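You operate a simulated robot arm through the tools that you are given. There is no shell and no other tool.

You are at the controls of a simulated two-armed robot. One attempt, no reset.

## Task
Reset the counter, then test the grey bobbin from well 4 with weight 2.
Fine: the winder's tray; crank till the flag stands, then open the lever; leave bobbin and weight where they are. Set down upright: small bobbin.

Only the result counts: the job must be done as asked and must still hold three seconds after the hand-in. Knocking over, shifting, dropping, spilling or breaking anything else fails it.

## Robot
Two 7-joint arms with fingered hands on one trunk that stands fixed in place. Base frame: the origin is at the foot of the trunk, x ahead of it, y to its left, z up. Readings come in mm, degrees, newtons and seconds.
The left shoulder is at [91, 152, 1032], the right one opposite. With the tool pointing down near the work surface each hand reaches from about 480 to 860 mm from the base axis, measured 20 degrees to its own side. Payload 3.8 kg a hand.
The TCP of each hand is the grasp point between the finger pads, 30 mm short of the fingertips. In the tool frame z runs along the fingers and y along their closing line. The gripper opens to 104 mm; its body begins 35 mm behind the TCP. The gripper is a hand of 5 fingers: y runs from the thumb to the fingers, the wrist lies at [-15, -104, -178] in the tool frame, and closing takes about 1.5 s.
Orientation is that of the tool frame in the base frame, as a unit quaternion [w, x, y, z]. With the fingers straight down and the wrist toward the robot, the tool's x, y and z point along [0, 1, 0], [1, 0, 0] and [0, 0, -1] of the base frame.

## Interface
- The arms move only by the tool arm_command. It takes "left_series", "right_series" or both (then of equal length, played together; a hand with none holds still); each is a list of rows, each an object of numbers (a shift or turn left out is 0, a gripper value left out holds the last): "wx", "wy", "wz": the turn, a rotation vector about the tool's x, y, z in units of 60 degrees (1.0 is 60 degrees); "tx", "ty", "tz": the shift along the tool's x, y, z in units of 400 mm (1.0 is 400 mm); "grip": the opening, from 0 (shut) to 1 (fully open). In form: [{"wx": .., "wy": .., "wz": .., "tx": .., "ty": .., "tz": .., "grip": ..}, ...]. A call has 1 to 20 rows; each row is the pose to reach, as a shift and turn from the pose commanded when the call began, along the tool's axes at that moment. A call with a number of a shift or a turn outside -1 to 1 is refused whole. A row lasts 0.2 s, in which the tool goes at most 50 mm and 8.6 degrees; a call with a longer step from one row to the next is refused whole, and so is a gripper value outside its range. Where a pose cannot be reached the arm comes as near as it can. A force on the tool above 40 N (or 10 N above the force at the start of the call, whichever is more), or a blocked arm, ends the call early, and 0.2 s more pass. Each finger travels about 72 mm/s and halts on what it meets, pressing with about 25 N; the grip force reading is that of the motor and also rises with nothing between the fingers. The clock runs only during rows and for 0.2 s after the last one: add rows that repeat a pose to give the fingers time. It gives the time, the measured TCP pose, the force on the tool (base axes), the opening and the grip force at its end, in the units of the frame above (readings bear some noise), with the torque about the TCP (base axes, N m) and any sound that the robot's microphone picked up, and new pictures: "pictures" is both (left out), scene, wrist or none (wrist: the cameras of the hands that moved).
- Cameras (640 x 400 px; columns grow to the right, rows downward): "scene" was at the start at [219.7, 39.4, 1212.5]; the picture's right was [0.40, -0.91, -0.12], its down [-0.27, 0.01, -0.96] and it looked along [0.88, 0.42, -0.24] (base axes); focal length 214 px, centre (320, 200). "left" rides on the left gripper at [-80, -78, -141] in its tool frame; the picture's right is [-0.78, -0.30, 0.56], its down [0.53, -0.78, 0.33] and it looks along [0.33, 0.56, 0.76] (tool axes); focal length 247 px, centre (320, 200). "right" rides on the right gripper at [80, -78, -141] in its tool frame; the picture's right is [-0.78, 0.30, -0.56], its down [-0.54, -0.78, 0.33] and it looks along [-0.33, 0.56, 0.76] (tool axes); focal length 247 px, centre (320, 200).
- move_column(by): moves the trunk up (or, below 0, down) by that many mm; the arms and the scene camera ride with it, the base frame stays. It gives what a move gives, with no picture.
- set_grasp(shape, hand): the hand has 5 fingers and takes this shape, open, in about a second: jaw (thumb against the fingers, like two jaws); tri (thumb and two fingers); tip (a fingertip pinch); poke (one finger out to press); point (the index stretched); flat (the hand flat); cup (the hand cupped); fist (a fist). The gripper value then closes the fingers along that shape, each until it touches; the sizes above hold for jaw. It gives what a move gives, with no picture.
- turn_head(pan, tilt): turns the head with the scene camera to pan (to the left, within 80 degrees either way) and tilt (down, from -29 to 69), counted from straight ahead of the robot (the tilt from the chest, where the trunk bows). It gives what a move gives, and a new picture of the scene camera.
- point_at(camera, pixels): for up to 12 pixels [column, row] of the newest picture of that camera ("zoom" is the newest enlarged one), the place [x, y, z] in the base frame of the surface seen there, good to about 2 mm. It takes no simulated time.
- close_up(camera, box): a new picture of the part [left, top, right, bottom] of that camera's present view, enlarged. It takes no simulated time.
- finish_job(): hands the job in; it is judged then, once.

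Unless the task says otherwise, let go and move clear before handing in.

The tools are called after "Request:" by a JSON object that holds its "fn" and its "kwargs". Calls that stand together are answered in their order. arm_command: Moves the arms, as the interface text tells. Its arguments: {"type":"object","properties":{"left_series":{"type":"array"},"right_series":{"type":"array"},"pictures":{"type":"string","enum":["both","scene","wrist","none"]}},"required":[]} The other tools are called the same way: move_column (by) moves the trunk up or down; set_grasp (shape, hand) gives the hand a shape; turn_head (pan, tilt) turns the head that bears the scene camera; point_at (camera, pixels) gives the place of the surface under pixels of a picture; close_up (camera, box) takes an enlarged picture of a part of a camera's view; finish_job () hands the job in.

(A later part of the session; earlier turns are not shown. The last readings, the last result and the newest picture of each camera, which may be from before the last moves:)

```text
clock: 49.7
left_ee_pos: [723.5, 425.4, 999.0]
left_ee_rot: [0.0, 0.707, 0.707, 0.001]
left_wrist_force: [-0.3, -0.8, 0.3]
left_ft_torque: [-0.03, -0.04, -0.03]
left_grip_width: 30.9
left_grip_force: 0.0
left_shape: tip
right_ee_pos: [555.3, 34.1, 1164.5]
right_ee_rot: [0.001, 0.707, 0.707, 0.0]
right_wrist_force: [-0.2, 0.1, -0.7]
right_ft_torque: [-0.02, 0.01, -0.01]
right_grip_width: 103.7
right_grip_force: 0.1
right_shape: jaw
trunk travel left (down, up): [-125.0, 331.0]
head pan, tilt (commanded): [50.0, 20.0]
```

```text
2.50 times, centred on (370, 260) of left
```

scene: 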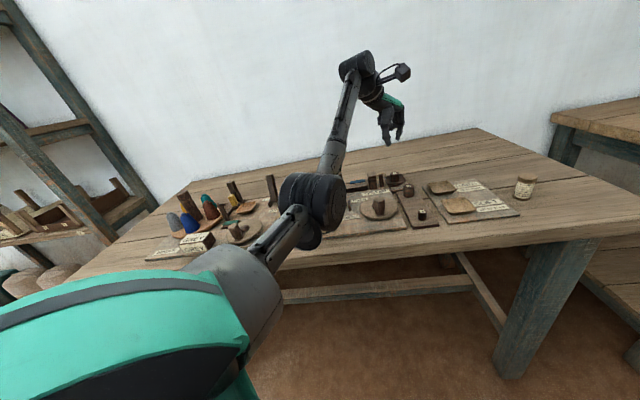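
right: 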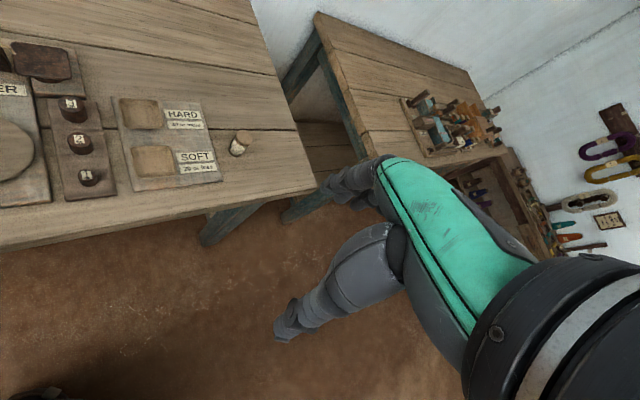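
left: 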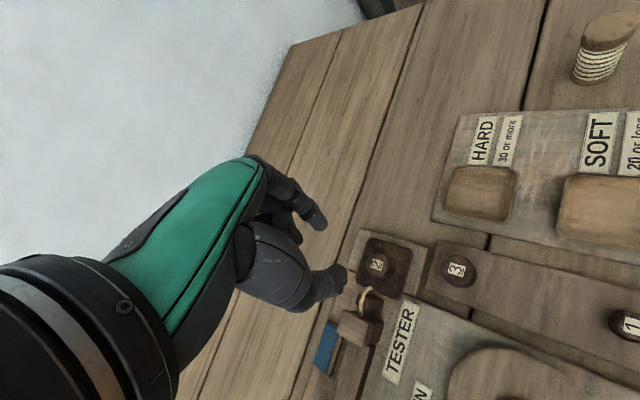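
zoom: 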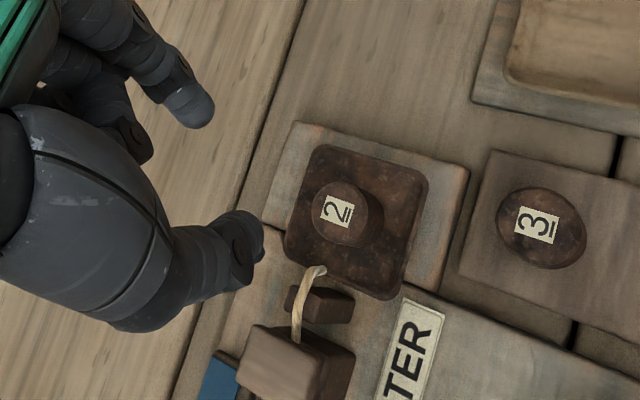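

Weight 2 sits squarely on the pan. Next is the tester lever (now leaning to OPEN). I'll move above it with yaw 45° at a safe height and switch to the jaw shape.

Request:
{"fn": "arm_command", "kwargs": {"left_series": [{"tz": -0.03}, {"wz": -0.125, "tx": 0.0267, "ty": -0.0727, "tz": -0.03}, {"wz": -0.25, "tx": 0.0533, "ty": -0.1453, "tz": -0.03}, {"wz": -0.375, "tx": 0.08, "ty": -0.218, "tz": -0.03}, {"wz": -0.5, "tx": 0.1067, "ty": -0.2907, "tz": -0.03}, {"wz": -0.625, "tx": 0.1333, "ty": -0.3633, "tz": -0.03}, {"wz": -0.75, "tx": 0.16, "ty": -0.436, "tz": -0.03}, {"wz": -0.75, "tx": 0.16, "ty": -0.436, "tz": -0.03}], "pictures": "none"}}

Request:
{"fn": "set_grasp", "kwargs": {"hand": "left", "shape": "jaw"}}

Request:
{"fn": "arm_command", "kwargs": {"left_series": [{"grip": 0.55}, {"grip": 0.55}, {"grip": 0.55}, {"grip": 0.55}], "pictures": "both"}}

Request:
{"fn": "close_up", "kwargs": {"camera": "left", "box": [240, 150, 480, 350]}}

Request:
{"fn": "close_up", "kwargs": {"camera": "scene", "box": [290, 110, 410, 220]}}

```text
clock: 51.5
left_ee_pos: [550.6, 489.7, 1009.1]
left_ee_rot: [-0.001, 0.383, 0.924, -0.001]
left_wrist_force: [0.5, -0.9, -0.3]
left_ft_torque: [0.0, 0.02, 0.0]
left_grip_width: 31.0
left_grip_force: 0.1
left_shape: tip
right_ee_pos: [558.1, 32.0, 1163.5]
right_ee_rot: [0.0, 0.708, 0.707, 0.0]
right_wrist_force: [0.6, -0.2, 0.3]
right_ft_torque: [-0.01, 0.02, 0.0]
right_grip_width: 103.9
right_grip_force: 0.2
right_shape: jaw
trunk travel left (down, up): [-125.0, 331.0]
head pan, tilt (commanded): [50.0, 20.0]
```

```text
clock: 52.4
left_ee_pos: [549.9, 489.7, 1009.8]
left_ee_rot: [0.0, 0.381, 0.924, 0.0]
left_wrist_force: [-0.3, -0.3, -0.1]
left_ft_torque: [0.0, 0.0, 0.0]
left_grip_width: 103.8
left_grip_force: 0.0
left_shape: jaw
right_ee_pos: [555.5, 34.4, 1163.3]
right_ee_rot: [0.0, 0.707, 0.707, 0.0]
right_wrist_force: [0.1, -0.7, -0.1]
right_ft_torque: [0.02, -0.01, -0.03]
right_grip_width: 103.4
right_grip_force: 0.1
right_shape: jaw
trunk travel left (down, up): [-125.0, 331.0]
head pan, tilt (commanded): [50.0, 20.0]
```

```text
clock: 53.4
left_ee_pos: [549.9, 490.2, 1009.1]
left_ee_rot: [0.001, 0.383, 0.924, 0.0]
left_wrist_force: [-0.1, -0.3, -0.3]
left_ft_torque: [0.0, -0.01, 0.0]
left_grip_width: 57.4
left_grip_force: 0.0
left_shape: jaw
right_ee_pos: [555.4, 33.7, 1164.7]
right_ee_rot: [0.001, 0.707, 0.707, -0.001]
right_wrist_force: [0.6, 0.5, 0.5]
right_ft_torque: [0.04, 0.0, 0.0]
right_grip_width: 103.5
right_grip_force: 0.2
right_shape: jaw
trunk travel left (down, up): [-125.0, 331.0]
head pan, tilt (commanded): [50.0, 20.0]
```

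scene: 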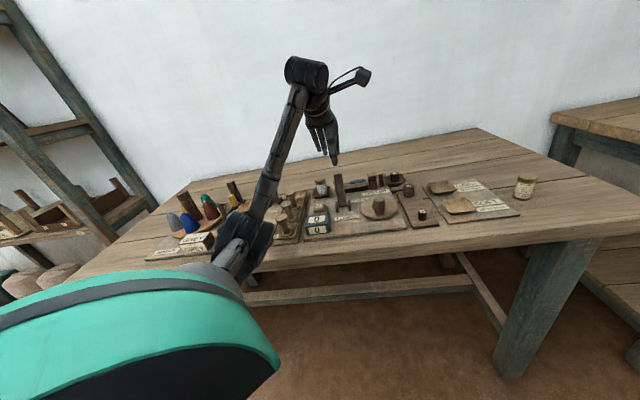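
left: 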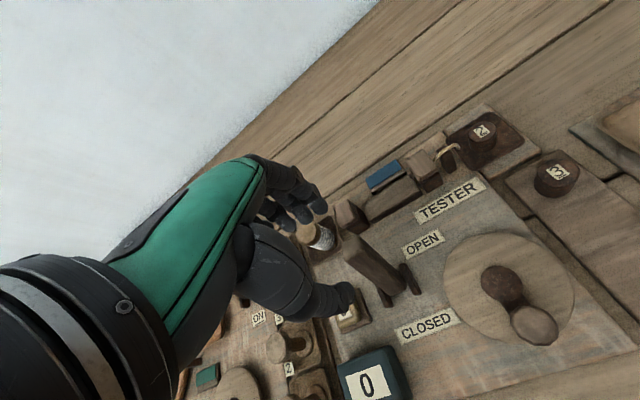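

```text
2.00 times, centred on (360, 250) of left
```

zoom: 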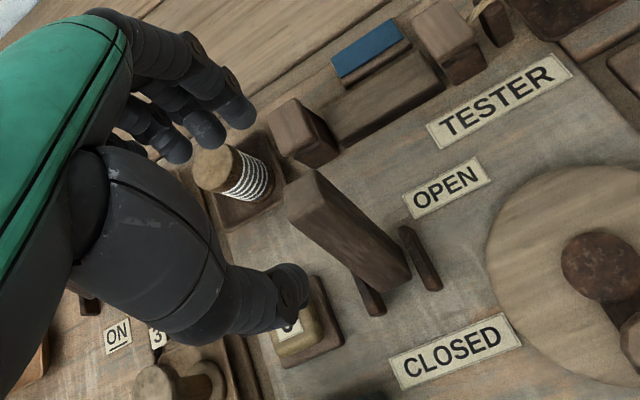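

```text
3.64 times, centred on (350, 165) of scene
```

zoom: 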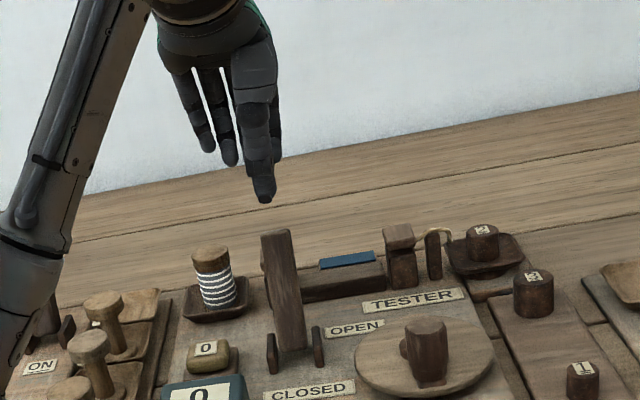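

The jaw hand hovers above; bobbin (zoom 212,275), weight and counter 0 are all fine. I'll measure the lever's faces from the left camera.

Request:
{"fn": "point_at", "kwargs": {"camera": "left", "pixels": [[350, 247], [345, 252], [357, 237], [365, 245], [375, 262], [390, 275], [360, 262], [380, 285], [395, 290], [404, 280], [400, 270]]}}

Request:
{"fn": "point_at", "kwargs": {"camera": "left", "pixels": [[348, 212], [360, 222], [345, 225], [309, 235], [322, 240], [318, 205], [345, 300], [335, 295], [296, 212], [276, 212]]}}

Request:
{"fn": "point_at", "kwargs": {"camera": "scene", "pixels": [[339, 176], [340, 190], [343, 205], [333, 178], [346, 178], [334, 163], [338, 157]]}}

```text
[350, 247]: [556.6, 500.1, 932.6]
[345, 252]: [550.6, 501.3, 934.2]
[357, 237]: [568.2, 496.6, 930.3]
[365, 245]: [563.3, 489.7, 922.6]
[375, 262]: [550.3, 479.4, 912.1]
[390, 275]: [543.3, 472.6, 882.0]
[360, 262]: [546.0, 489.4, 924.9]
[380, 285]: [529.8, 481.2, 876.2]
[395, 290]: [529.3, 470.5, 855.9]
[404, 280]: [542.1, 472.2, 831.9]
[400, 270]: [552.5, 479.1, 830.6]
```

```text
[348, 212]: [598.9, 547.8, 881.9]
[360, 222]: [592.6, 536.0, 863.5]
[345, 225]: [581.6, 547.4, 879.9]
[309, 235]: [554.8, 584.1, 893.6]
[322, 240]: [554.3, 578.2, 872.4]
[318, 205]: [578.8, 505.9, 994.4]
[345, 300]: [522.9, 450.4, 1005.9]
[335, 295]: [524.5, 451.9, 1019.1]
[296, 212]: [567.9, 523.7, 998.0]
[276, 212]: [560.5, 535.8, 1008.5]
```

```text
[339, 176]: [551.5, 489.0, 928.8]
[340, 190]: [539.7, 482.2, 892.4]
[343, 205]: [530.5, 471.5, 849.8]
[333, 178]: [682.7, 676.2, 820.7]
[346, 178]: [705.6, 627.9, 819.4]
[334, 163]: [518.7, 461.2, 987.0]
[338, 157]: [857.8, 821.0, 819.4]
```

Lever centre at the top is u≈745, v≈42 (20 mm wide), top z≈934. I'll lower the open jaw around it: thumb in front, fingers behind.

Request:
{"fn": "arm_command", "kwargs": {"left_series": [{"ty": 0.02}, {"ty": 0.02, "tz": 0.06}, {"ty": 0.02, "tz": 0.11}, {"ty": 0.02, "tz": 0.15}], "pictures": "both"}}

Request:
{"fn": "close_up", "kwargs": {"camera": "left", "box": [240, 150, 480, 350]}}

Request:
{"fn": "close_up", "kwargs": {"camera": "scene", "box": [290, 120, 390, 220]}}

```text
clock: 54.4
left_ee_pos: [556.1, 495.0, 948.7]
left_ee_rot: [0.0, 0.383, 0.924, 0.0]
left_wrist_force: [0.3, -0.1, 0.6]
left_ft_torque: [-0.03, -0.01, 0.01]
left_grip_width: 57.5
left_grip_force: 0.1
left_shape: jaw
right_ee_pos: [555.1, 34.0, 1165.2]
right_ee_rot: [0.0, 0.707, 0.707, 0.0]
right_wrist_force: [-0.2, -0.4, 0.7]
right_ft_torque: [0.01, -0.05, 0.02]
right_grip_width: 103.5
right_grip_force: 0.0
right_shape: jaw
trunk travel left (down, up): [-125.0, 331.0]
head pan, tilt (commanded): [50.0, 20.0]
```

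scene: 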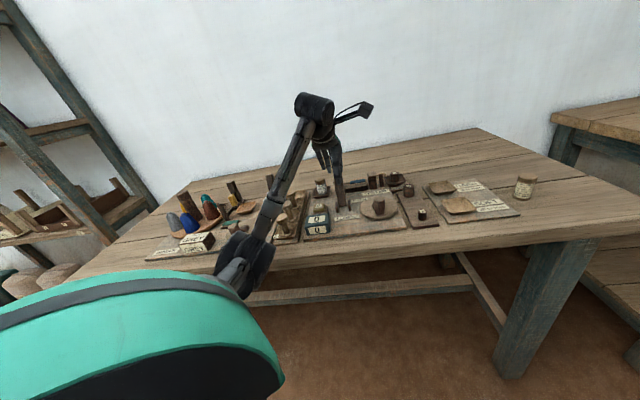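
left: 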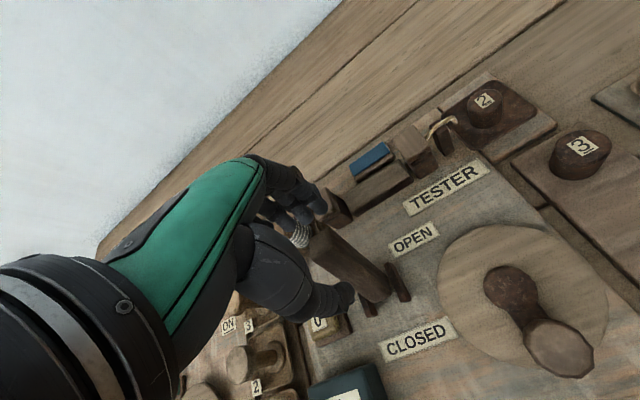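

```text
2.00 times, centred on (360, 250) of left
```

zoom: 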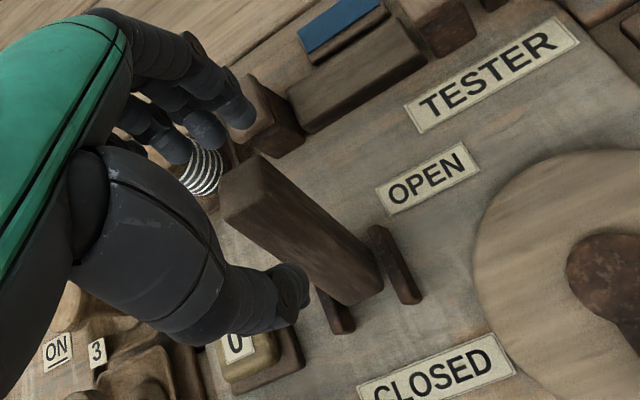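

```text
4.00 times, centred on (340, 170) of scene
```

zoom: 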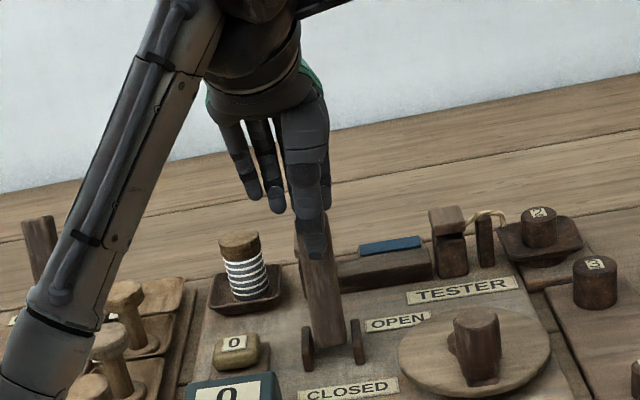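

The lever's top sits between thumb and fingers. Lowering the last 24 mm.

Request:
{"fn": "arm_command", "kwargs": {"left_series": [{"tz": 0.02}, {"tz": 0.04}, {"tz": 0.06}, {"tz": 0.06}], "pictures": "both"}}

Request:
{"fn": "close_up", "kwargs": {"camera": "left", "box": [240, 150, 480, 350]}}

Request:
{"fn": "close_up", "kwargs": {"camera": "scene", "box": [290, 120, 390, 220]}}

```text
clock: 55.4
left_ee_pos: [555.1, 495.6, 924.0]
left_ee_rot: [0.0, 0.383, 0.924, 0.0]
left_wrist_force: [0.5, 0.0, 0.9]
left_ft_torque: [0.02, 0.02, 0.03]
left_grip_width: 57.7
left_grip_force: 0.0
left_shape: jaw
right_ee_pos: [554.6, 34.3, 1163.2]
right_ee_rot: [0.0, 0.707, 0.707, 0.0]
right_wrist_force: [-0.1, -0.8, 0.5]
right_ft_torque: [0.01, 0.02, -0.02]
right_grip_width: 103.5
right_grip_force: 0.1
right_shape: jaw
trunk travel left (down, up): [-125.0, 331.0]
head pan, tilt (commanded): [50.0, 20.0]
```

scene: 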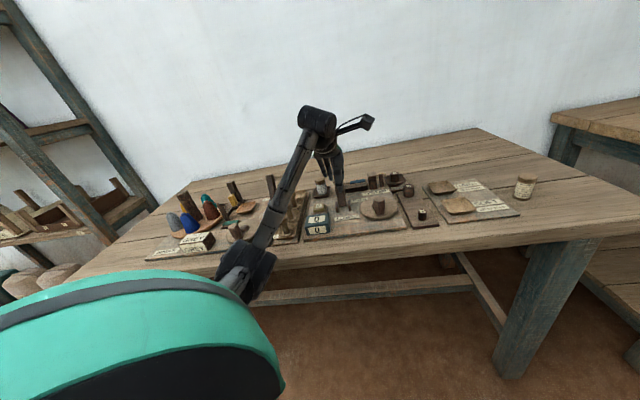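
left: 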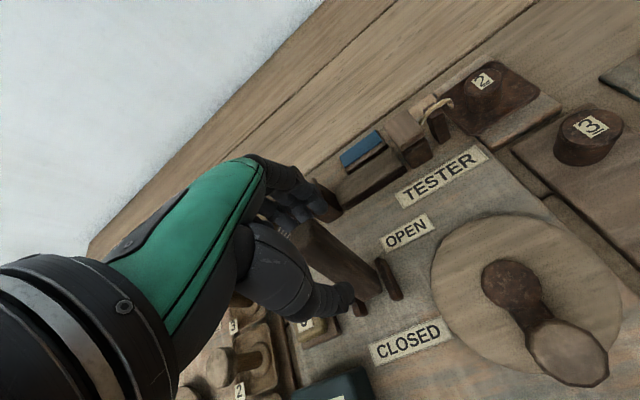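

```text
2.00 times, centred on (360, 250) of left
```

zoom: 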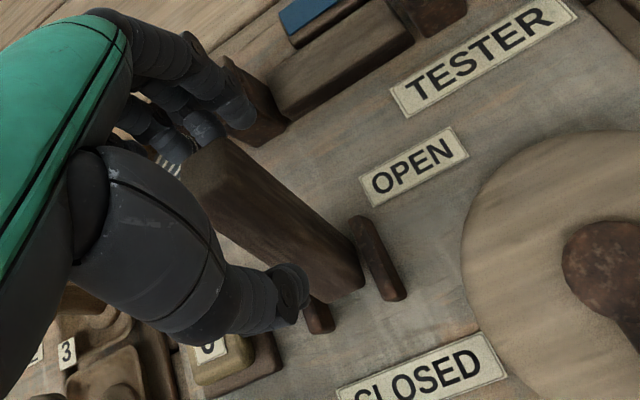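

```text
4.00 times, centred on (340, 170) of scene
```

zoom: 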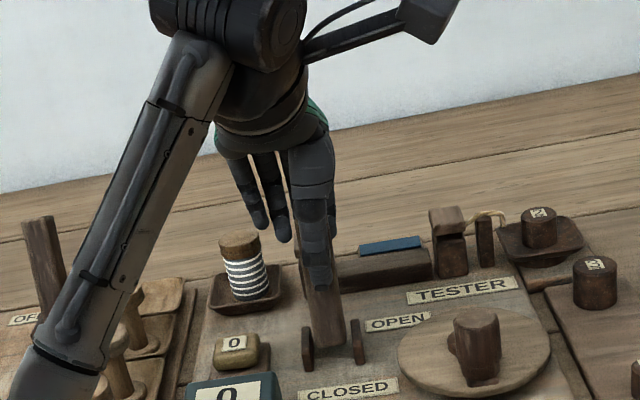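

Thumb is in front and fingers behind the lever. I'll pull toward the robot (−u) by 70 mm in small steps to swing it to CLOSED.

Request:
{"fn": "arm_command", "kwargs": {"left_series": [{"ty": -0.025}, {"ty": -0.045}, {"ty": -0.065}, {"ty": -0.085}, {"ty": -0.105}, {"ty": -0.125}, {"ty": -0.145}, {"ty": -0.165}, {"ty": -0.175}, {"ty": -0.175}], "pictures": "both"}}

Request:
{"fn": "close_up", "kwargs": {"camera": "left", "box": [240, 150, 480, 350]}}

Request:
{"fn": "close_up", "kwargs": {"camera": "scene", "box": [290, 120, 390, 220]}}

```text
clock: 57.6
left_ee_pos: [505.9, 445.6, 925.1]
left_ee_rot: [0.0, 0.382, 0.924, 0.0]
left_wrist_force: [0.9, 0.1, 1.0]
left_ft_torque: [0.04, -0.06, -0.01]
left_grip_width: 58.4
left_grip_force: 0.0
left_shape: jaw
right_ee_pos: [556.5, 34.9, 1163.7]
right_ee_rot: [-0.001, 0.707, 0.707, -0.001]
right_wrist_force: [0.0, -0.3, 0.3]
right_ft_torque: [0.01, 0.0, 0.04]
right_grip_width: 103.7
right_grip_force: 0.0
right_shape: jaw
trunk travel left (down, up): [-125.0, 331.0]
head pan, tilt (commanded): [50.0, 20.0]
```

scene: 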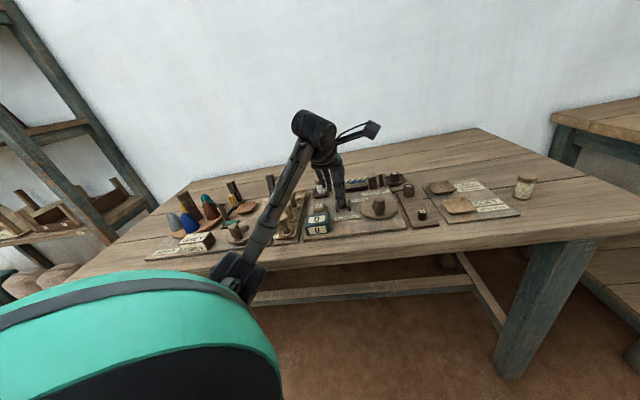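
left: 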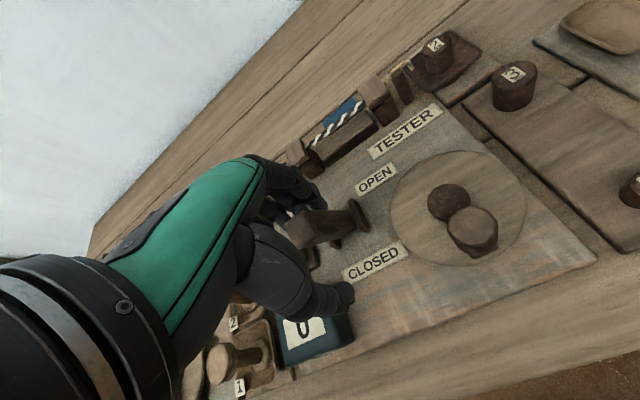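

```text
2.00 times, centred on (360, 250) of left
```

zoom: 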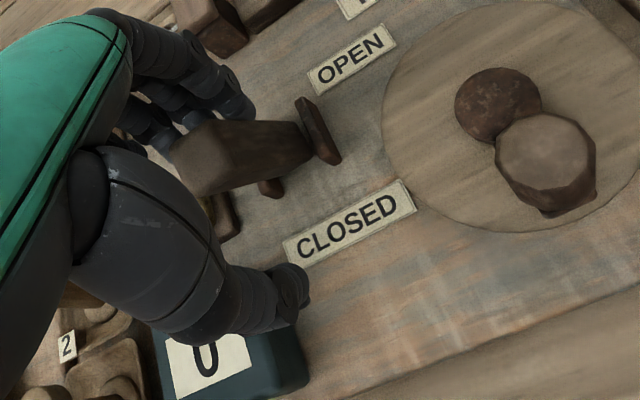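

```text
4.00 times, centred on (340, 170) of scene
```

zoom: 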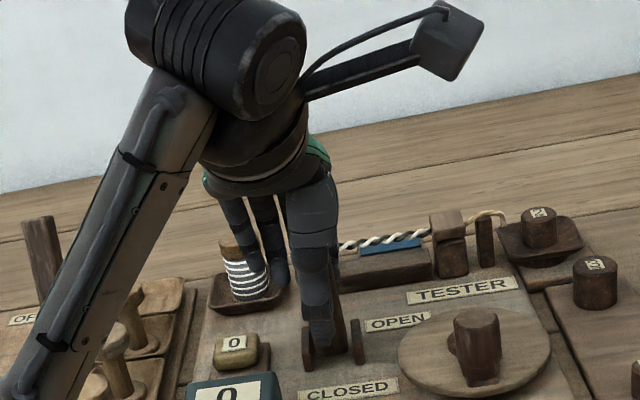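

A twisted yarn now spans from the guide to the clamp over the flag, so closing works. I'll check how far the lever is from its stop.

Request:
{"fn": "point_at", "kwargs": {"camera": "left", "pixels": [[298, 228], [305, 215], [310, 235], [330, 220], [335, 235], [350, 228], [300, 240]]}}

Request:
{"fn": "arm_command", "kwargs": {"left_series": [{"ty": -0.01}, {"ty": -0.02}, {"ty": -0.03}, {"ty": -0.03}], "pictures": "wrist"}}

Request:
{"fn": "point_at", "kwargs": {"camera": "left", "pixels": [[298, 228], [305, 215], [310, 235], [330, 220], [335, 235], [350, 228], [300, 240]]}}

```text
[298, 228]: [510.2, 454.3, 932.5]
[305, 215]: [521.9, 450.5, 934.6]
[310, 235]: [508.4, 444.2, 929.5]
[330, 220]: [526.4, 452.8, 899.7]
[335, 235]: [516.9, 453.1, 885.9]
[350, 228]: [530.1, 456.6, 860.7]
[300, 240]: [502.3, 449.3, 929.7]
```

```text
clock: 58.6
left_ee_pos: [497.6, 438.5, 925.9]
left_ee_rot: [0.0, 0.382, 0.924, 0.0]
left_wrist_force: [9.5, 8.8, 5.5]
left_ft_torque: [0.44, -0.39, -0.05]
left_grip_width: 65.7
left_grip_force: 0.0
left_shape: jaw
right_ee_pos: [556.5, 35.6, 1164.1]
right_ee_rot: [-0.001, 0.707, 0.707, -0.001]
right_wrist_force: [0.5, -0.2, 0.0]
right_ft_torque: [0.01, -0.01, -0.01]
right_grip_width: 103.5
right_grip_force: 0.1
right_shape: jaw
trunk travel left (down, up): [-125.0, 331.0]
head pan, tilt (commanded): [50.0, 20.0]
```

left: 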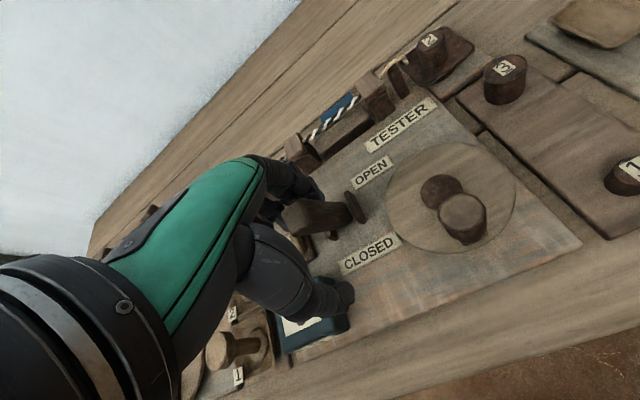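

```text
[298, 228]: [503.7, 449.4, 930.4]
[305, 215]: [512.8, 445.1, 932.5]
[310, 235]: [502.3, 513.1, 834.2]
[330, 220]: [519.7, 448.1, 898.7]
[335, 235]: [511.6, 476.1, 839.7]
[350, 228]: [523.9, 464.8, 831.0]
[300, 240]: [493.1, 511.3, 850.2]
```

The lever is at its stop (13 N, fingers flexed), top now leaning to CLOSED. I'll ease back 12 mm and lift the hand clear, then check the lever stays closed.

Request:
{"fn": "arm_command", "kwargs": {"left_series": [{"ty": 0.015}, {"ty": 0.032}, {"ty": 0.032, "tz": -0.05}, {"ty": 0.032, "tz": -0.12}, {"ty": 0.032, "tz": -0.22}, {"ty": 0.032, "tz": -0.3}], "pictures": "both"}}

Request:
{"fn": "close_up", "kwargs": {"camera": "scene", "box": [300, 150, 420, 240]}}

Request:
{"fn": "close_up", "kwargs": {"camera": "left", "box": [280, 80, 520, 290]}}

```text
clock: 60.0
left_ee_pos: [506.2, 445.0, 1048.2]
left_ee_rot: [-0.001, 0.383, 0.924, -0.001]
left_wrist_force: [-1.0, 0.0, 0.1]
left_ft_torque: [0.01, -0.01, 0.0]
left_grip_width: 57.7
left_grip_force: 0.0
left_shape: jaw
right_ee_pos: [554.9, 32.8, 1165.1]
right_ee_rot: [0.0, 0.707, 0.707, 0.0]
right_wrist_force: [-0.2, -1.2, -0.1]
right_ft_torque: [0.06, -0.02, 0.01]
right_grip_width: 103.7
right_grip_force: 0.0
right_shape: jaw
trunk travel left (down, up): [-125.0, 331.0]
head pan, tilt (commanded): [50.0, 20.0]
```

scene: 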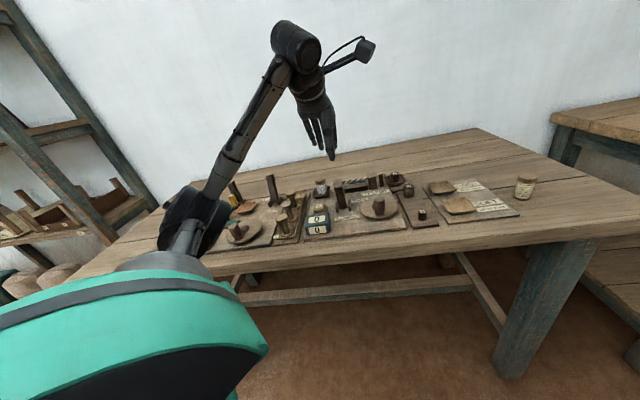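
left: 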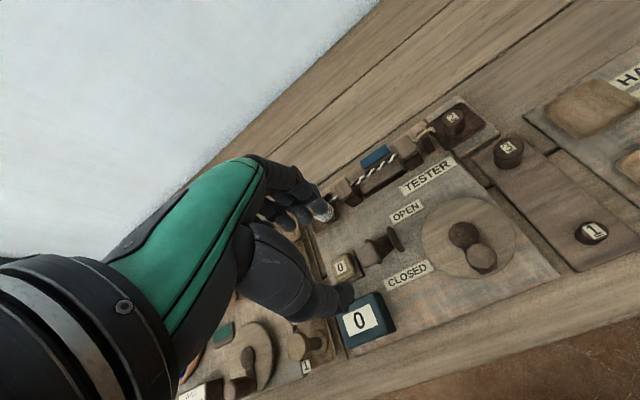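

```text
4.44 times, centred on (360, 195) of scene
```

zoom: 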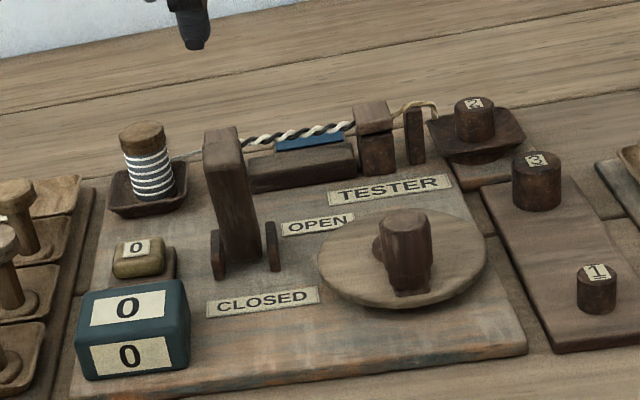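

```text
1.90 times, centred on (400, 185) of left
```

zoom: 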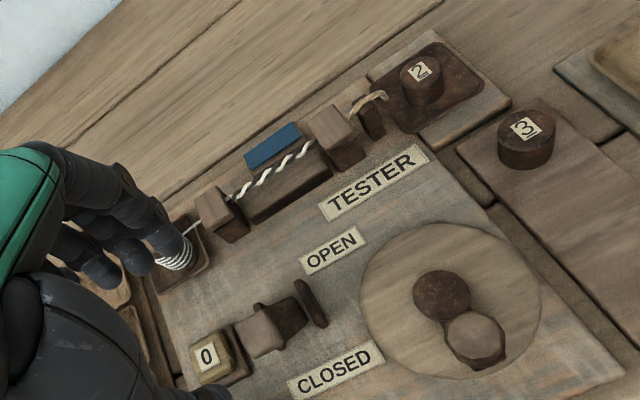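

Excellent: yarn runs from the bobbin through the guide and clamp to the pan, lever stays at CLOSED, counter 0, blue flag lying. Now I'll measure the crank accurately.

Request:
{"fn": "point_at", "kwargs": {"camera": "zoom", "pixels": [[441, 293], [475, 335], [363, 300], [440, 223], [540, 300], [470, 378], [475, 318], [458, 338], [493, 336], [475, 352], [480, 362]]}}

Request:
{"fn": "close_up", "kwargs": {"camera": "left", "box": [400, 170, 540, 290]}}

```text
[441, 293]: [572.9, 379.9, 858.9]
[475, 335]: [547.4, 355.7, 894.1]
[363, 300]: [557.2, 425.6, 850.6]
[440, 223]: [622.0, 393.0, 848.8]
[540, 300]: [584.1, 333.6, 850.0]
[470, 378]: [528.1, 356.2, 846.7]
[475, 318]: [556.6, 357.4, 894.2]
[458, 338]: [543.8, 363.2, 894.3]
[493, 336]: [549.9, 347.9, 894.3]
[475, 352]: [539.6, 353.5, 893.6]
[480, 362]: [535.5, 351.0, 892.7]
```

```text
3.33 times, centred on (470, 230) of left
```

zoom: 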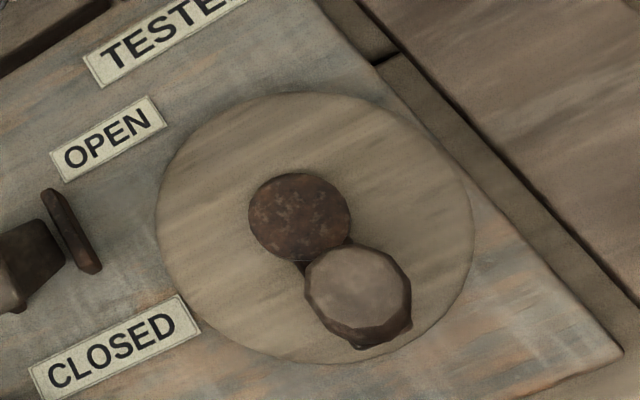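

Crank: hub centre (572.5, 379.5), handle centre (547.5, 355.3), radius ≈35 mm, top z 894. I'll switch to "tri" and roll 30° so the ring/little-finger side stays clear of the closed lever, hovering above the handle first.

Request:
{"fn": "arm_command", "kwargs": {"left_series": [{"wy": 0.1, "tx": -0.047, "ty": -0.018}, {"wy": 0.2, "tx": -0.094, "ty": -0.035}, {"wy": 0.3, "tx": -0.141, "ty": -0.053}, {"wy": 0.4, "tx": -0.188, "ty": -0.071}, {"wy": 0.5, "tx": -0.2345, "ty": -0.0885}, {"wy": 0.5, "tx": -0.2345, "ty": -0.0885, "tz": 0.06}, {"wy": 0.5, "tx": -0.2345, "ty": -0.0885, "tz": 0.115}], "pictures": "none"}}

Request:
{"fn": "set_grasp", "kwargs": {"hand": "left", "shape": "tri"}}

Request:
{"fn": "arm_command", "kwargs": {"left_series": [{"grip": 0.5}, {"grip": 0.5}, {"grip": 0.5}, {"grip": 0.5}, {"grip": 0.5}], "pictures": "both"}}

Request:
{"fn": "close_up", "kwargs": {"camera": "left", "box": [240, 150, 480, 350]}}

Request:
{"fn": "close_up", "kwargs": {"camera": "scene", "box": [330, 110, 430, 220]}}

```text
clock: 61.6
left_ee_pos: [547.3, 355.0, 999.1]
left_ee_rot: [-0.239, 0.37, 0.893, 0.099]
left_wrist_force: [0.1, -1.1, -0.5]
left_ft_torque: [-0.01, 0.0, -0.04]
left_grip_width: 57.6
left_grip_force: 0.0
left_shape: jaw
right_ee_pos: [556.2, 34.7, 1163.9]
right_ee_rot: [0.0, 0.707, 0.708, -0.001]
right_wrist_force: [-0.5, -0.1, 0.8]
right_ft_torque: [0.02, 0.0, 0.0]
right_grip_width: 103.6
right_grip_force: 0.1
right_shape: jaw
trunk travel left (down, up): [-125.0, 331.0]
head pan, tilt (commanded): [50.0, 20.0]
```

```text
clock: 62.5
left_ee_pos: [548.1, 354.6, 1000.3]
left_ee_rot: [-0.24, 0.37, 0.892, 0.099]
left_wrist_force: [-0.8, -0.1, -0.1]
left_ft_torque: [0.01, 0.0, -0.01]
left_grip_width: 103.9
left_grip_force: 0.1
left_shape: tri
right_ee_pos: [555.9, 34.5, 1165.4]
right_ee_rot: [-0.001, 0.707, 0.707, -0.001]
right_wrist_force: [-0.3, 1.2, 0.0]
right_ft_torque: [-0.01, 0.02, 0.0]
right_grip_width: 103.3
right_grip_force: 0.1
right_shape: jaw
trunk travel left (down, up): [-125.0, 331.0]
head pan, tilt (commanded): [50.0, 20.0]
```

```text
clock: 63.7
left_ee_pos: [546.9, 353.9, 1001.0]
left_ee_rot: [-0.239, 0.369, 0.893, 0.099]
left_wrist_force: [0.5, -0.3, 0.0]
left_ft_torque: [-0.02, -0.02, 0.01]
left_grip_width: 52.3
left_grip_force: 0.1
left_shape: tri
right_ee_pos: [556.6, 33.9, 1164.7]
right_ee_rot: [-0.001, 0.708, 0.707, 0.0]
right_wrist_force: [-0.5, 0.1, -1.0]
right_ft_torque: [0.03, -0.02, -0.01]
right_grip_width: 103.7
right_grip_force: 0.1
right_shape: jaw
trunk travel left (down, up): [-125.0, 331.0]
head pan, tilt (commanded): [50.0, 20.0]
```

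scene: 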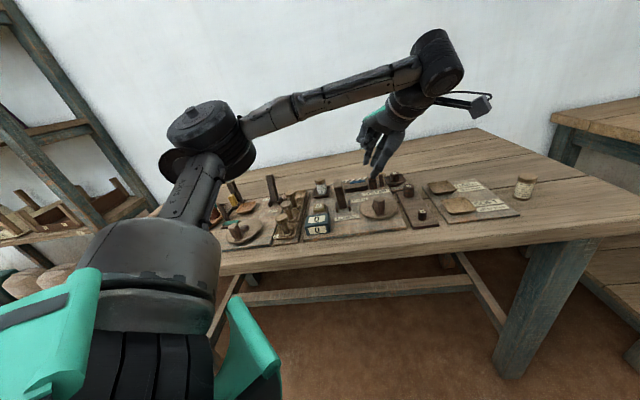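
left: 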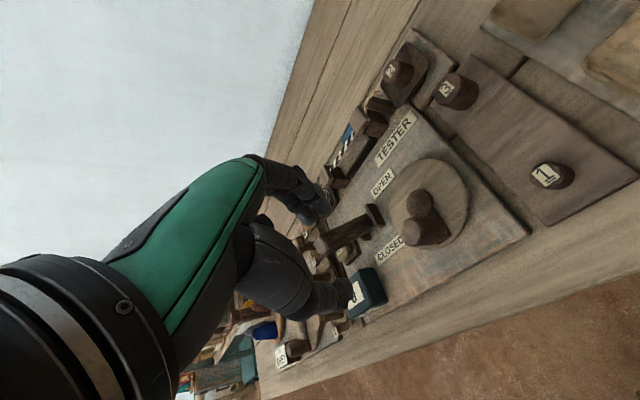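

```text
2.00 times, centred on (360, 250) of left
```

zoom: 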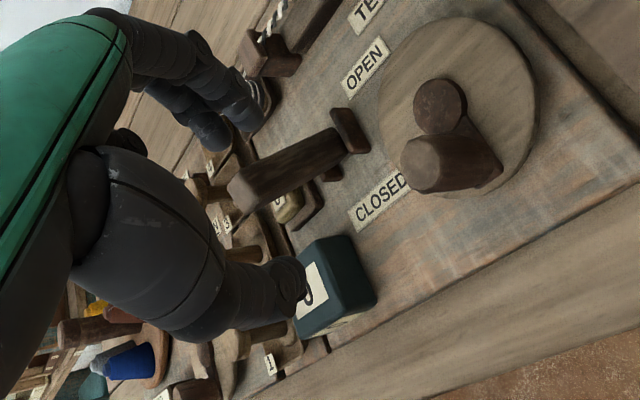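

```text
3.64 times, centred on (380, 165) of scene
```

zoom: 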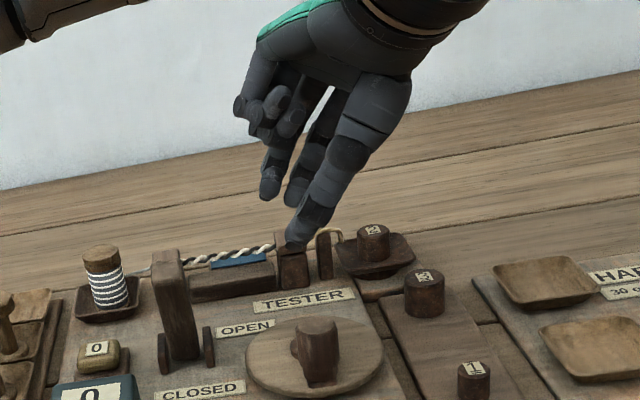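

The scene camera now sees everything: counter, lever, yarn, flag and crank. I'll measure the fingertip and curled-finger positions.

Request:
{"fn": "point_at", "kwargs": {"camera": "zoom", "pixels": [[300, 232], [310, 215], [294, 195], [270, 192], [266, 170], [240, 108], [262, 118], [268, 135], [292, 125], [250, 85], [345, 155], [395, 95]]}}

Request:
{"fn": "point_at", "kwargs": {"camera": "left", "pixels": [[345, 290], [335, 285], [330, 203], [322, 200], [310, 217], [300, 215]]}}

```text
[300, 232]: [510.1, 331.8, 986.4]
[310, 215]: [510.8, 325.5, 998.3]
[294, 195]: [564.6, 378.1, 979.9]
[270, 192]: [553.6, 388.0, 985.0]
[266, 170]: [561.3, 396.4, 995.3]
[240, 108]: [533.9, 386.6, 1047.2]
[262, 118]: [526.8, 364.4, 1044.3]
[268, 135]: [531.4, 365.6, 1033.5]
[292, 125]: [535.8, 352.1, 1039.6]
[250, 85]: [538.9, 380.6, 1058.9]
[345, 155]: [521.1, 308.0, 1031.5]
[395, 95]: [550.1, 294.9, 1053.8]
```

```text
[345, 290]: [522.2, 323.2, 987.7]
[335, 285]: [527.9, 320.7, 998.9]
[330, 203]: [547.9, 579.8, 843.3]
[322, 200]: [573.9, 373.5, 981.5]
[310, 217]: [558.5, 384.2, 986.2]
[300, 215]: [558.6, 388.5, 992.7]
```

The ring/little fingers stay ≥20 mm from the lever even at the crank's leftmost point. I'll lower the open tri grip around the handle, first to z≈915.

Request:
{"fn": "arm_command", "kwargs": {"left_series": [{"tx": -0.03, "tz": 0.045}, {"tx": -0.06, "tz": 0.09}, {"tx": -0.09, "tz": 0.136}, {"tx": -0.1162, "tz": 0.178}, {"tx": -0.1162, "tz": 0.178}], "pictures": "both"}}

Request:
{"fn": "close_up", "kwargs": {"camera": "scene", "box": [330, 140, 430, 240]}}

Request:
{"fn": "close_up", "kwargs": {"camera": "left", "box": [260, 150, 500, 350]}}

```text
clock: 64.9
left_ee_pos: [549.3, 351.0, 916.3]
left_ee_rot: [-0.239, 0.37, 0.892, 0.099]
left_wrist_force: [0.3, -0.4, 0.0]
left_ft_torque: [-0.01, -0.02, 0.02]
left_grip_width: 52.7
left_grip_force: 0.1
left_shape: tri
right_ee_pos: [556.3, 32.9, 1163.8]
right_ee_rot: [0.0, 0.707, 0.707, 0.0]
right_wrist_force: [0.0, -0.5, -0.1]
right_ft_torque: [0.02, 0.02, 0.01]
right_grip_width: 103.5
right_grip_force: 0.0
right_shape: jaw
trunk travel left (down, up): [-125.0, 331.0]
head pan, tilt (commanded): [50.0, 20.0]
```

scene: 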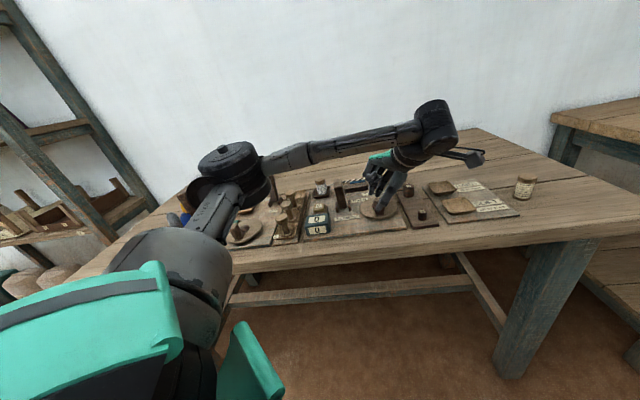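
left: 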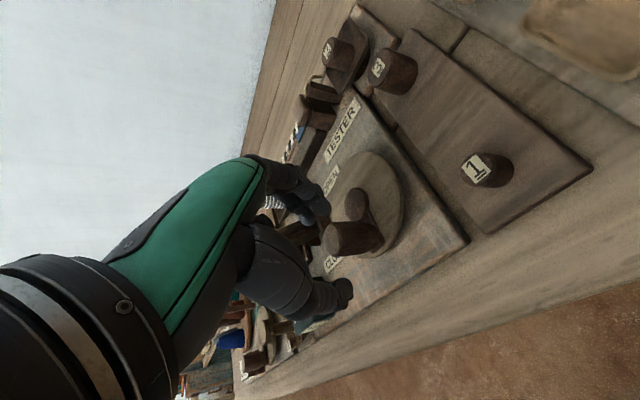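

```text
4.00 times, centred on (380, 190) of scene
```

zoom: 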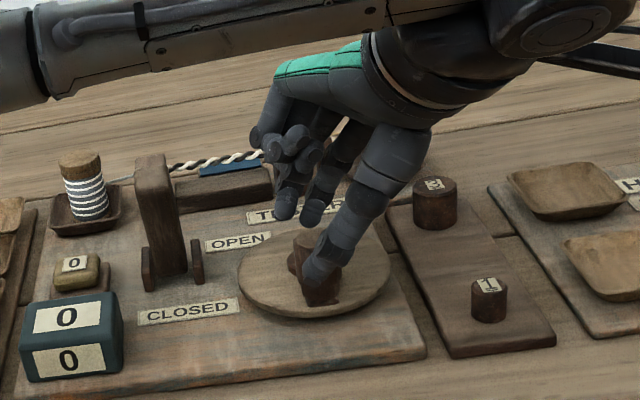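

```text
2.00 times, centred on (380, 250) of left
```

zoom: 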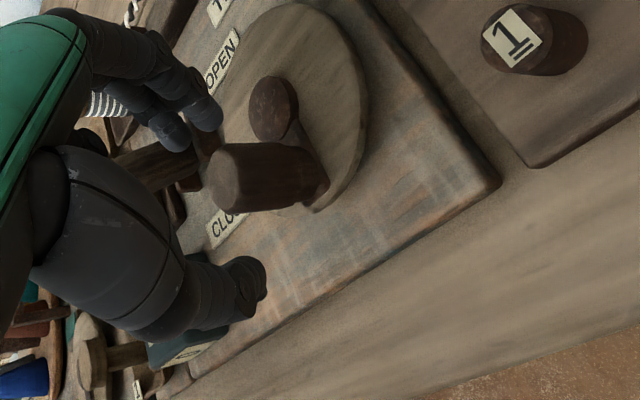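

Handle lies between thumb and fingers. Before going lower, I'll check forearm and elbow height relative to the lever and bobbins.

Request:
{"fn": "point_at", "kwargs": {"camera": "scene", "pixels": [[340, 150], [340, 160], [300, 165], [280, 170], [260, 190], [230, 205], [380, 145], [440, 150], [220, 240]]}}

```text
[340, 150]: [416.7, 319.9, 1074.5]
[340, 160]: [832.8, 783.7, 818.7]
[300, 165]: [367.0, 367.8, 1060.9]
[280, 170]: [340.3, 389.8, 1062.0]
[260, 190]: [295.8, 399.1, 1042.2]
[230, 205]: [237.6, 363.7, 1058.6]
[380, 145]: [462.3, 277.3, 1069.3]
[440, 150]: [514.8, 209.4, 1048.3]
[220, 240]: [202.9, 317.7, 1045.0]
```

Forearm is above z 1040, well clear. Lowering the last 26 mm around the handle.

Request:
{"fn": "arm_command", "kwargs": {"left_series": [{"tx": -0.0108, "tz": 0.0188}, {"tx": -0.0217, "tz": 0.0375}, {"tx": -0.0325, "tz": 0.0563}, {"tx": -0.0325, "tz": 0.0563}], "pictures": "both"}}

Request:
{"fn": "close_up", "kwargs": {"camera": "scene", "box": [330, 150, 430, 250]}}

Request:
{"fn": "close_up", "kwargs": {"camera": "left", "box": [260, 150, 500, 350]}}

```text
clock: 65.9
left_ee_pos: [550.5, 351.5, 889.6]
left_ee_rot: [-0.238, 0.369, 0.893, 0.1]
left_wrist_force: [1.4, -0.4, 6.4]
left_ft_torque: [0.2, -0.2, -0.06]
left_grip_width: 52.6
left_grip_force: 0.0
left_shape: tri
right_ee_pos: [556.0, 33.8, 1164.6]
right_ee_rot: [0.0, 0.707, 0.707, 0.0]
right_wrist_force: [0.6, -0.1, 0.1]
right_ft_torque: [0.0, 0.01, -0.01]
right_grip_width: 103.8
right_grip_force: 0.1
right_shape: jaw
trunk travel left (down, up): [-125.0, 331.0]
head pan, tilt (commanded): [50.0, 20.0]
```

scene: 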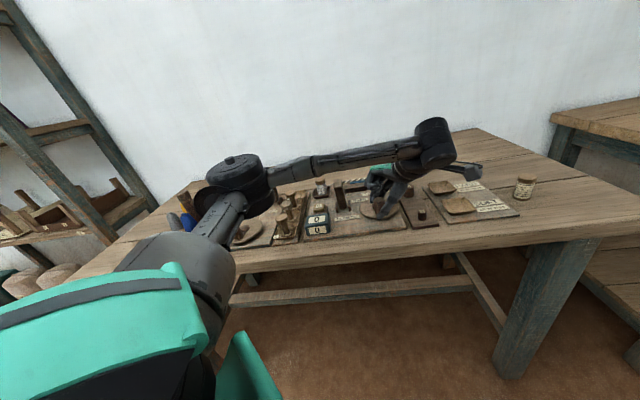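
left: 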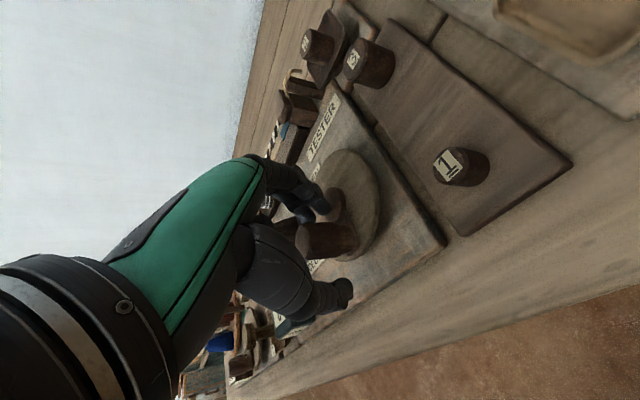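

```text
4.00 times, centred on (380, 200) of scene
```

zoom: 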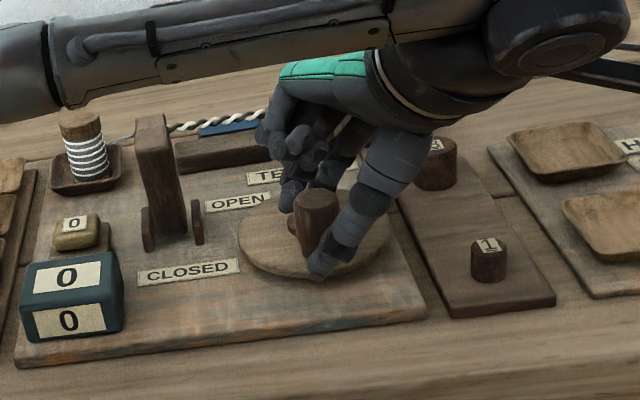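

```text
2.00 times, centred on (380, 250) of left
```

zoom: 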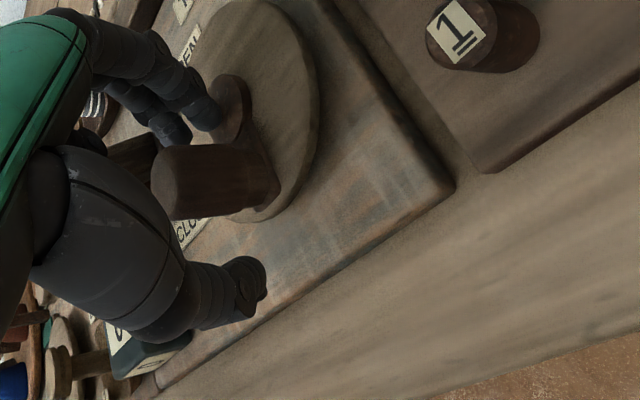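

6 N upward at about 44 mm beyond the handle: an index tip touches the hub. I'll raise 6 mm, then close the tri grip moderately on the handle.

Request:
{"fn": "arm_command", "kwargs": {"left_series": [{"tx": 0.0075, "tz": -0.013}, {"tx": 0.0075, "tz": -0.013}, {"tx": 0.0075, "tz": -0.013, "grip": 0.4}, {"tx": 0.0075, "tz": -0.013, "grip": 0.3}, {"tx": 0.0075, "tz": -0.013, "grip": 0.2}, {"tx": 0.0075, "tz": -0.013, "grip": 0.1}, {"tx": 0.0075, "tz": -0.013, "grip": 0.1}, {"tx": 0.0075, "tz": -0.013, "grip": 0.1}], "pictures": "both"}}

Request:
{"fn": "close_up", "kwargs": {"camera": "scene", "box": [330, 150, 430, 250]}}

Request:
{"fn": "close_up", "kwargs": {"camera": "left", "box": [260, 150, 500, 350]}}

```text
clock: 67.7
left_ee_pos: [550.2, 350.3, 895.0]
left_ee_rot: [-0.24, 0.371, 0.892, 0.098]
left_wrist_force: [0.5, 0.6, -1.5]
left_ft_torque: [-0.03, -0.05, -0.01]
left_grip_width: 17.2
left_grip_force: 25.4
left_shape: tri
right_ee_pos: [556.6, 34.6, 1165.6]
right_ee_rot: [0.0, 0.707, 0.707, -0.001]
right_wrist_force: [-1.0, 0.8, 0.3]
right_ft_torque: [0.01, 0.02, 0.01]
right_grip_width: 103.4
right_grip_force: 0.1
right_shape: jaw
trunk travel left (down, up): [-125.0, 331.0]
head pan, tilt (commanded): [50.0, 20.0]
```

scene: 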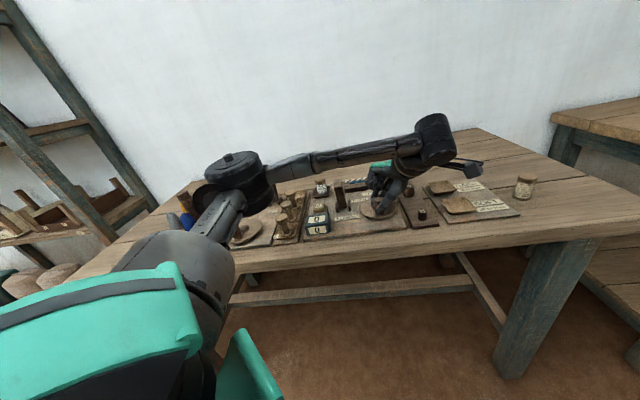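
left: 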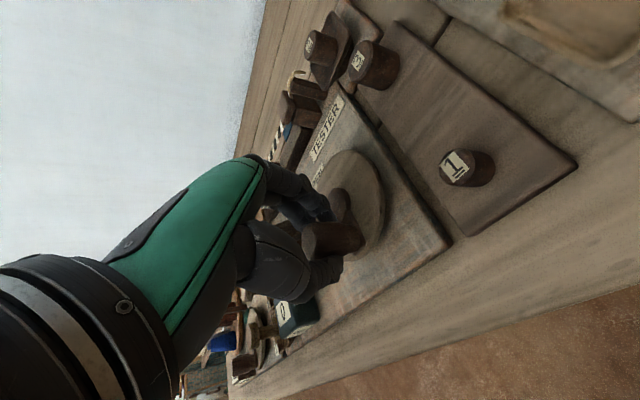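

```text
4.00 times, centred on (380, 200) of scene
```

zoom: 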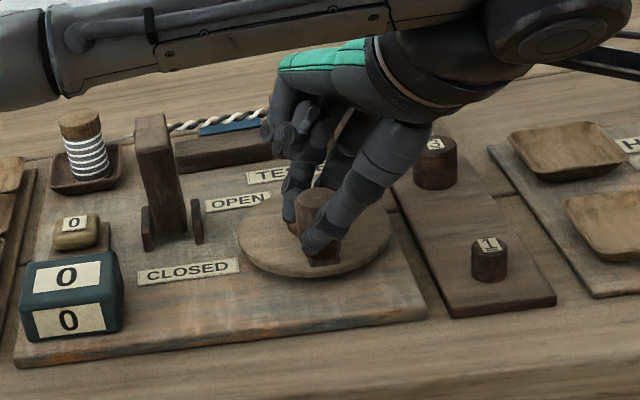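

```text
2.00 times, centred on (380, 250) of left
```

zoom: 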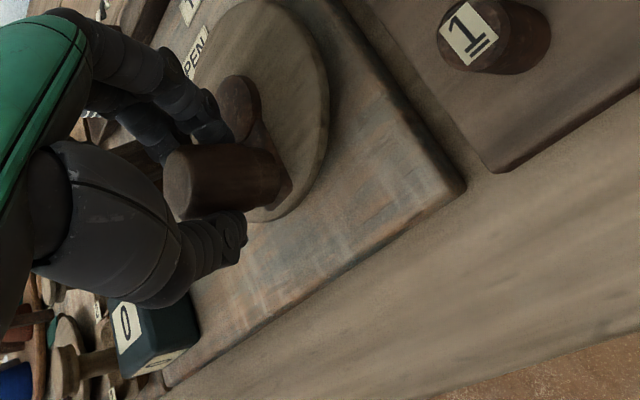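

The handle is gripped (17 mm, 25 N). I'll loosen slightly and make a test quarter-turn clockwise along the 35 mm circle, watching force and counter.

Request:
{"fn": "arm_command", "kwargs": {"left_series": [{"grip": 0.14}, {"ty": 0.003, "tx": 0.0195, "tz": 0.01126}, {"ty": 0.0117, "tx": 0.0377, "tz": 0.02175}, {"ty": 0.0255, "tx": 0.0533, "tz": 0.03076}, {"ty": 0.0435, "tx": 0.0652, "tz": 0.0377}, {"ty": 0.0645, "tx": 0.0728, "tz": 0.042}, {"ty": 0.087, "tx": 0.0753, "tz": 0.0435}, {"ty": 0.087, "tx": 0.0753, "tz": 0.0435}], "pictures": "both"}}

Request:
{"fn": "close_up", "kwargs": {"camera": "scene", "box": [320, 140, 430, 250]}}

Request:
{"fn": "close_up", "kwargs": {"camera": "left", "box": [260, 150, 500, 350]}}

```text
clock: 69.5
left_ee_pos: [551.1, 401.1, 894.1]
left_ee_rot: [-0.24, 0.37, 0.892, 0.099]
left_wrist_force: [0.5, 0.6, -0.6]
left_ft_torque: [0.0, 0.01, 0.0]
left_grip_width: 13.5
left_grip_force: 24.4
left_shape: tri
right_ee_pos: [555.9, 35.2, 1165.6]
right_ee_rot: [0.0, 0.708, 0.707, -0.001]
right_wrist_force: [0.0, 1.1, -0.8]
right_ft_torque: [0.02, -0.02, 0.03]
right_grip_width: 103.7
right_grip_force: 0.1
right_shape: jaw
trunk travel left (down, up): [-125.0, 331.0]
head pan, tilt (commanded): [50.0, 20.0]
```

scene: 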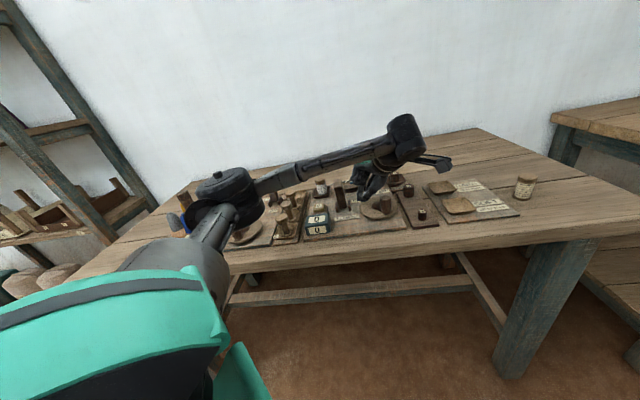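
left: 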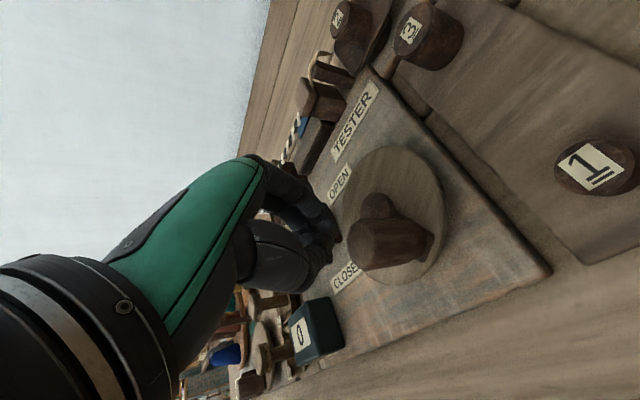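

```text
3.64 times, centred on (375, 195) of scene
```

zoom: 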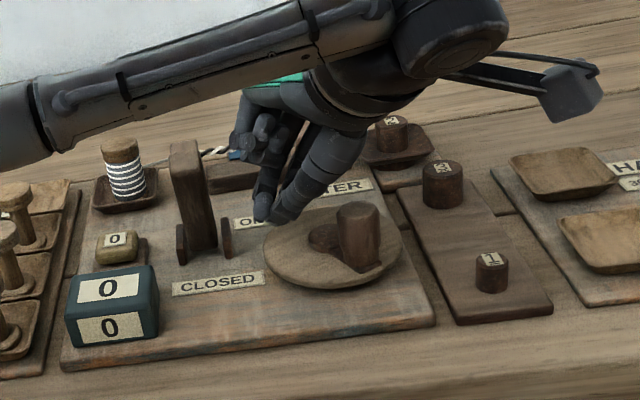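

```text
2.00 times, centred on (380, 250) of left
```

zoom: 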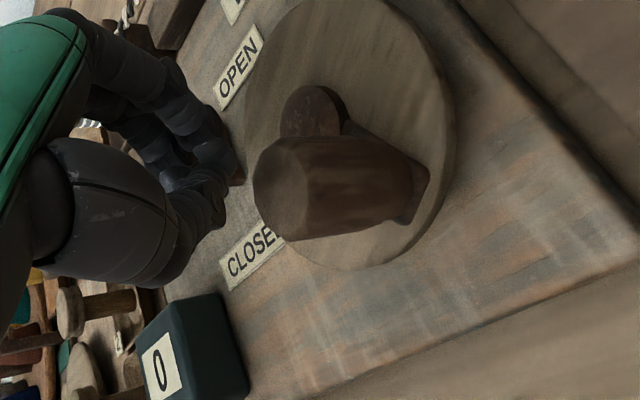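

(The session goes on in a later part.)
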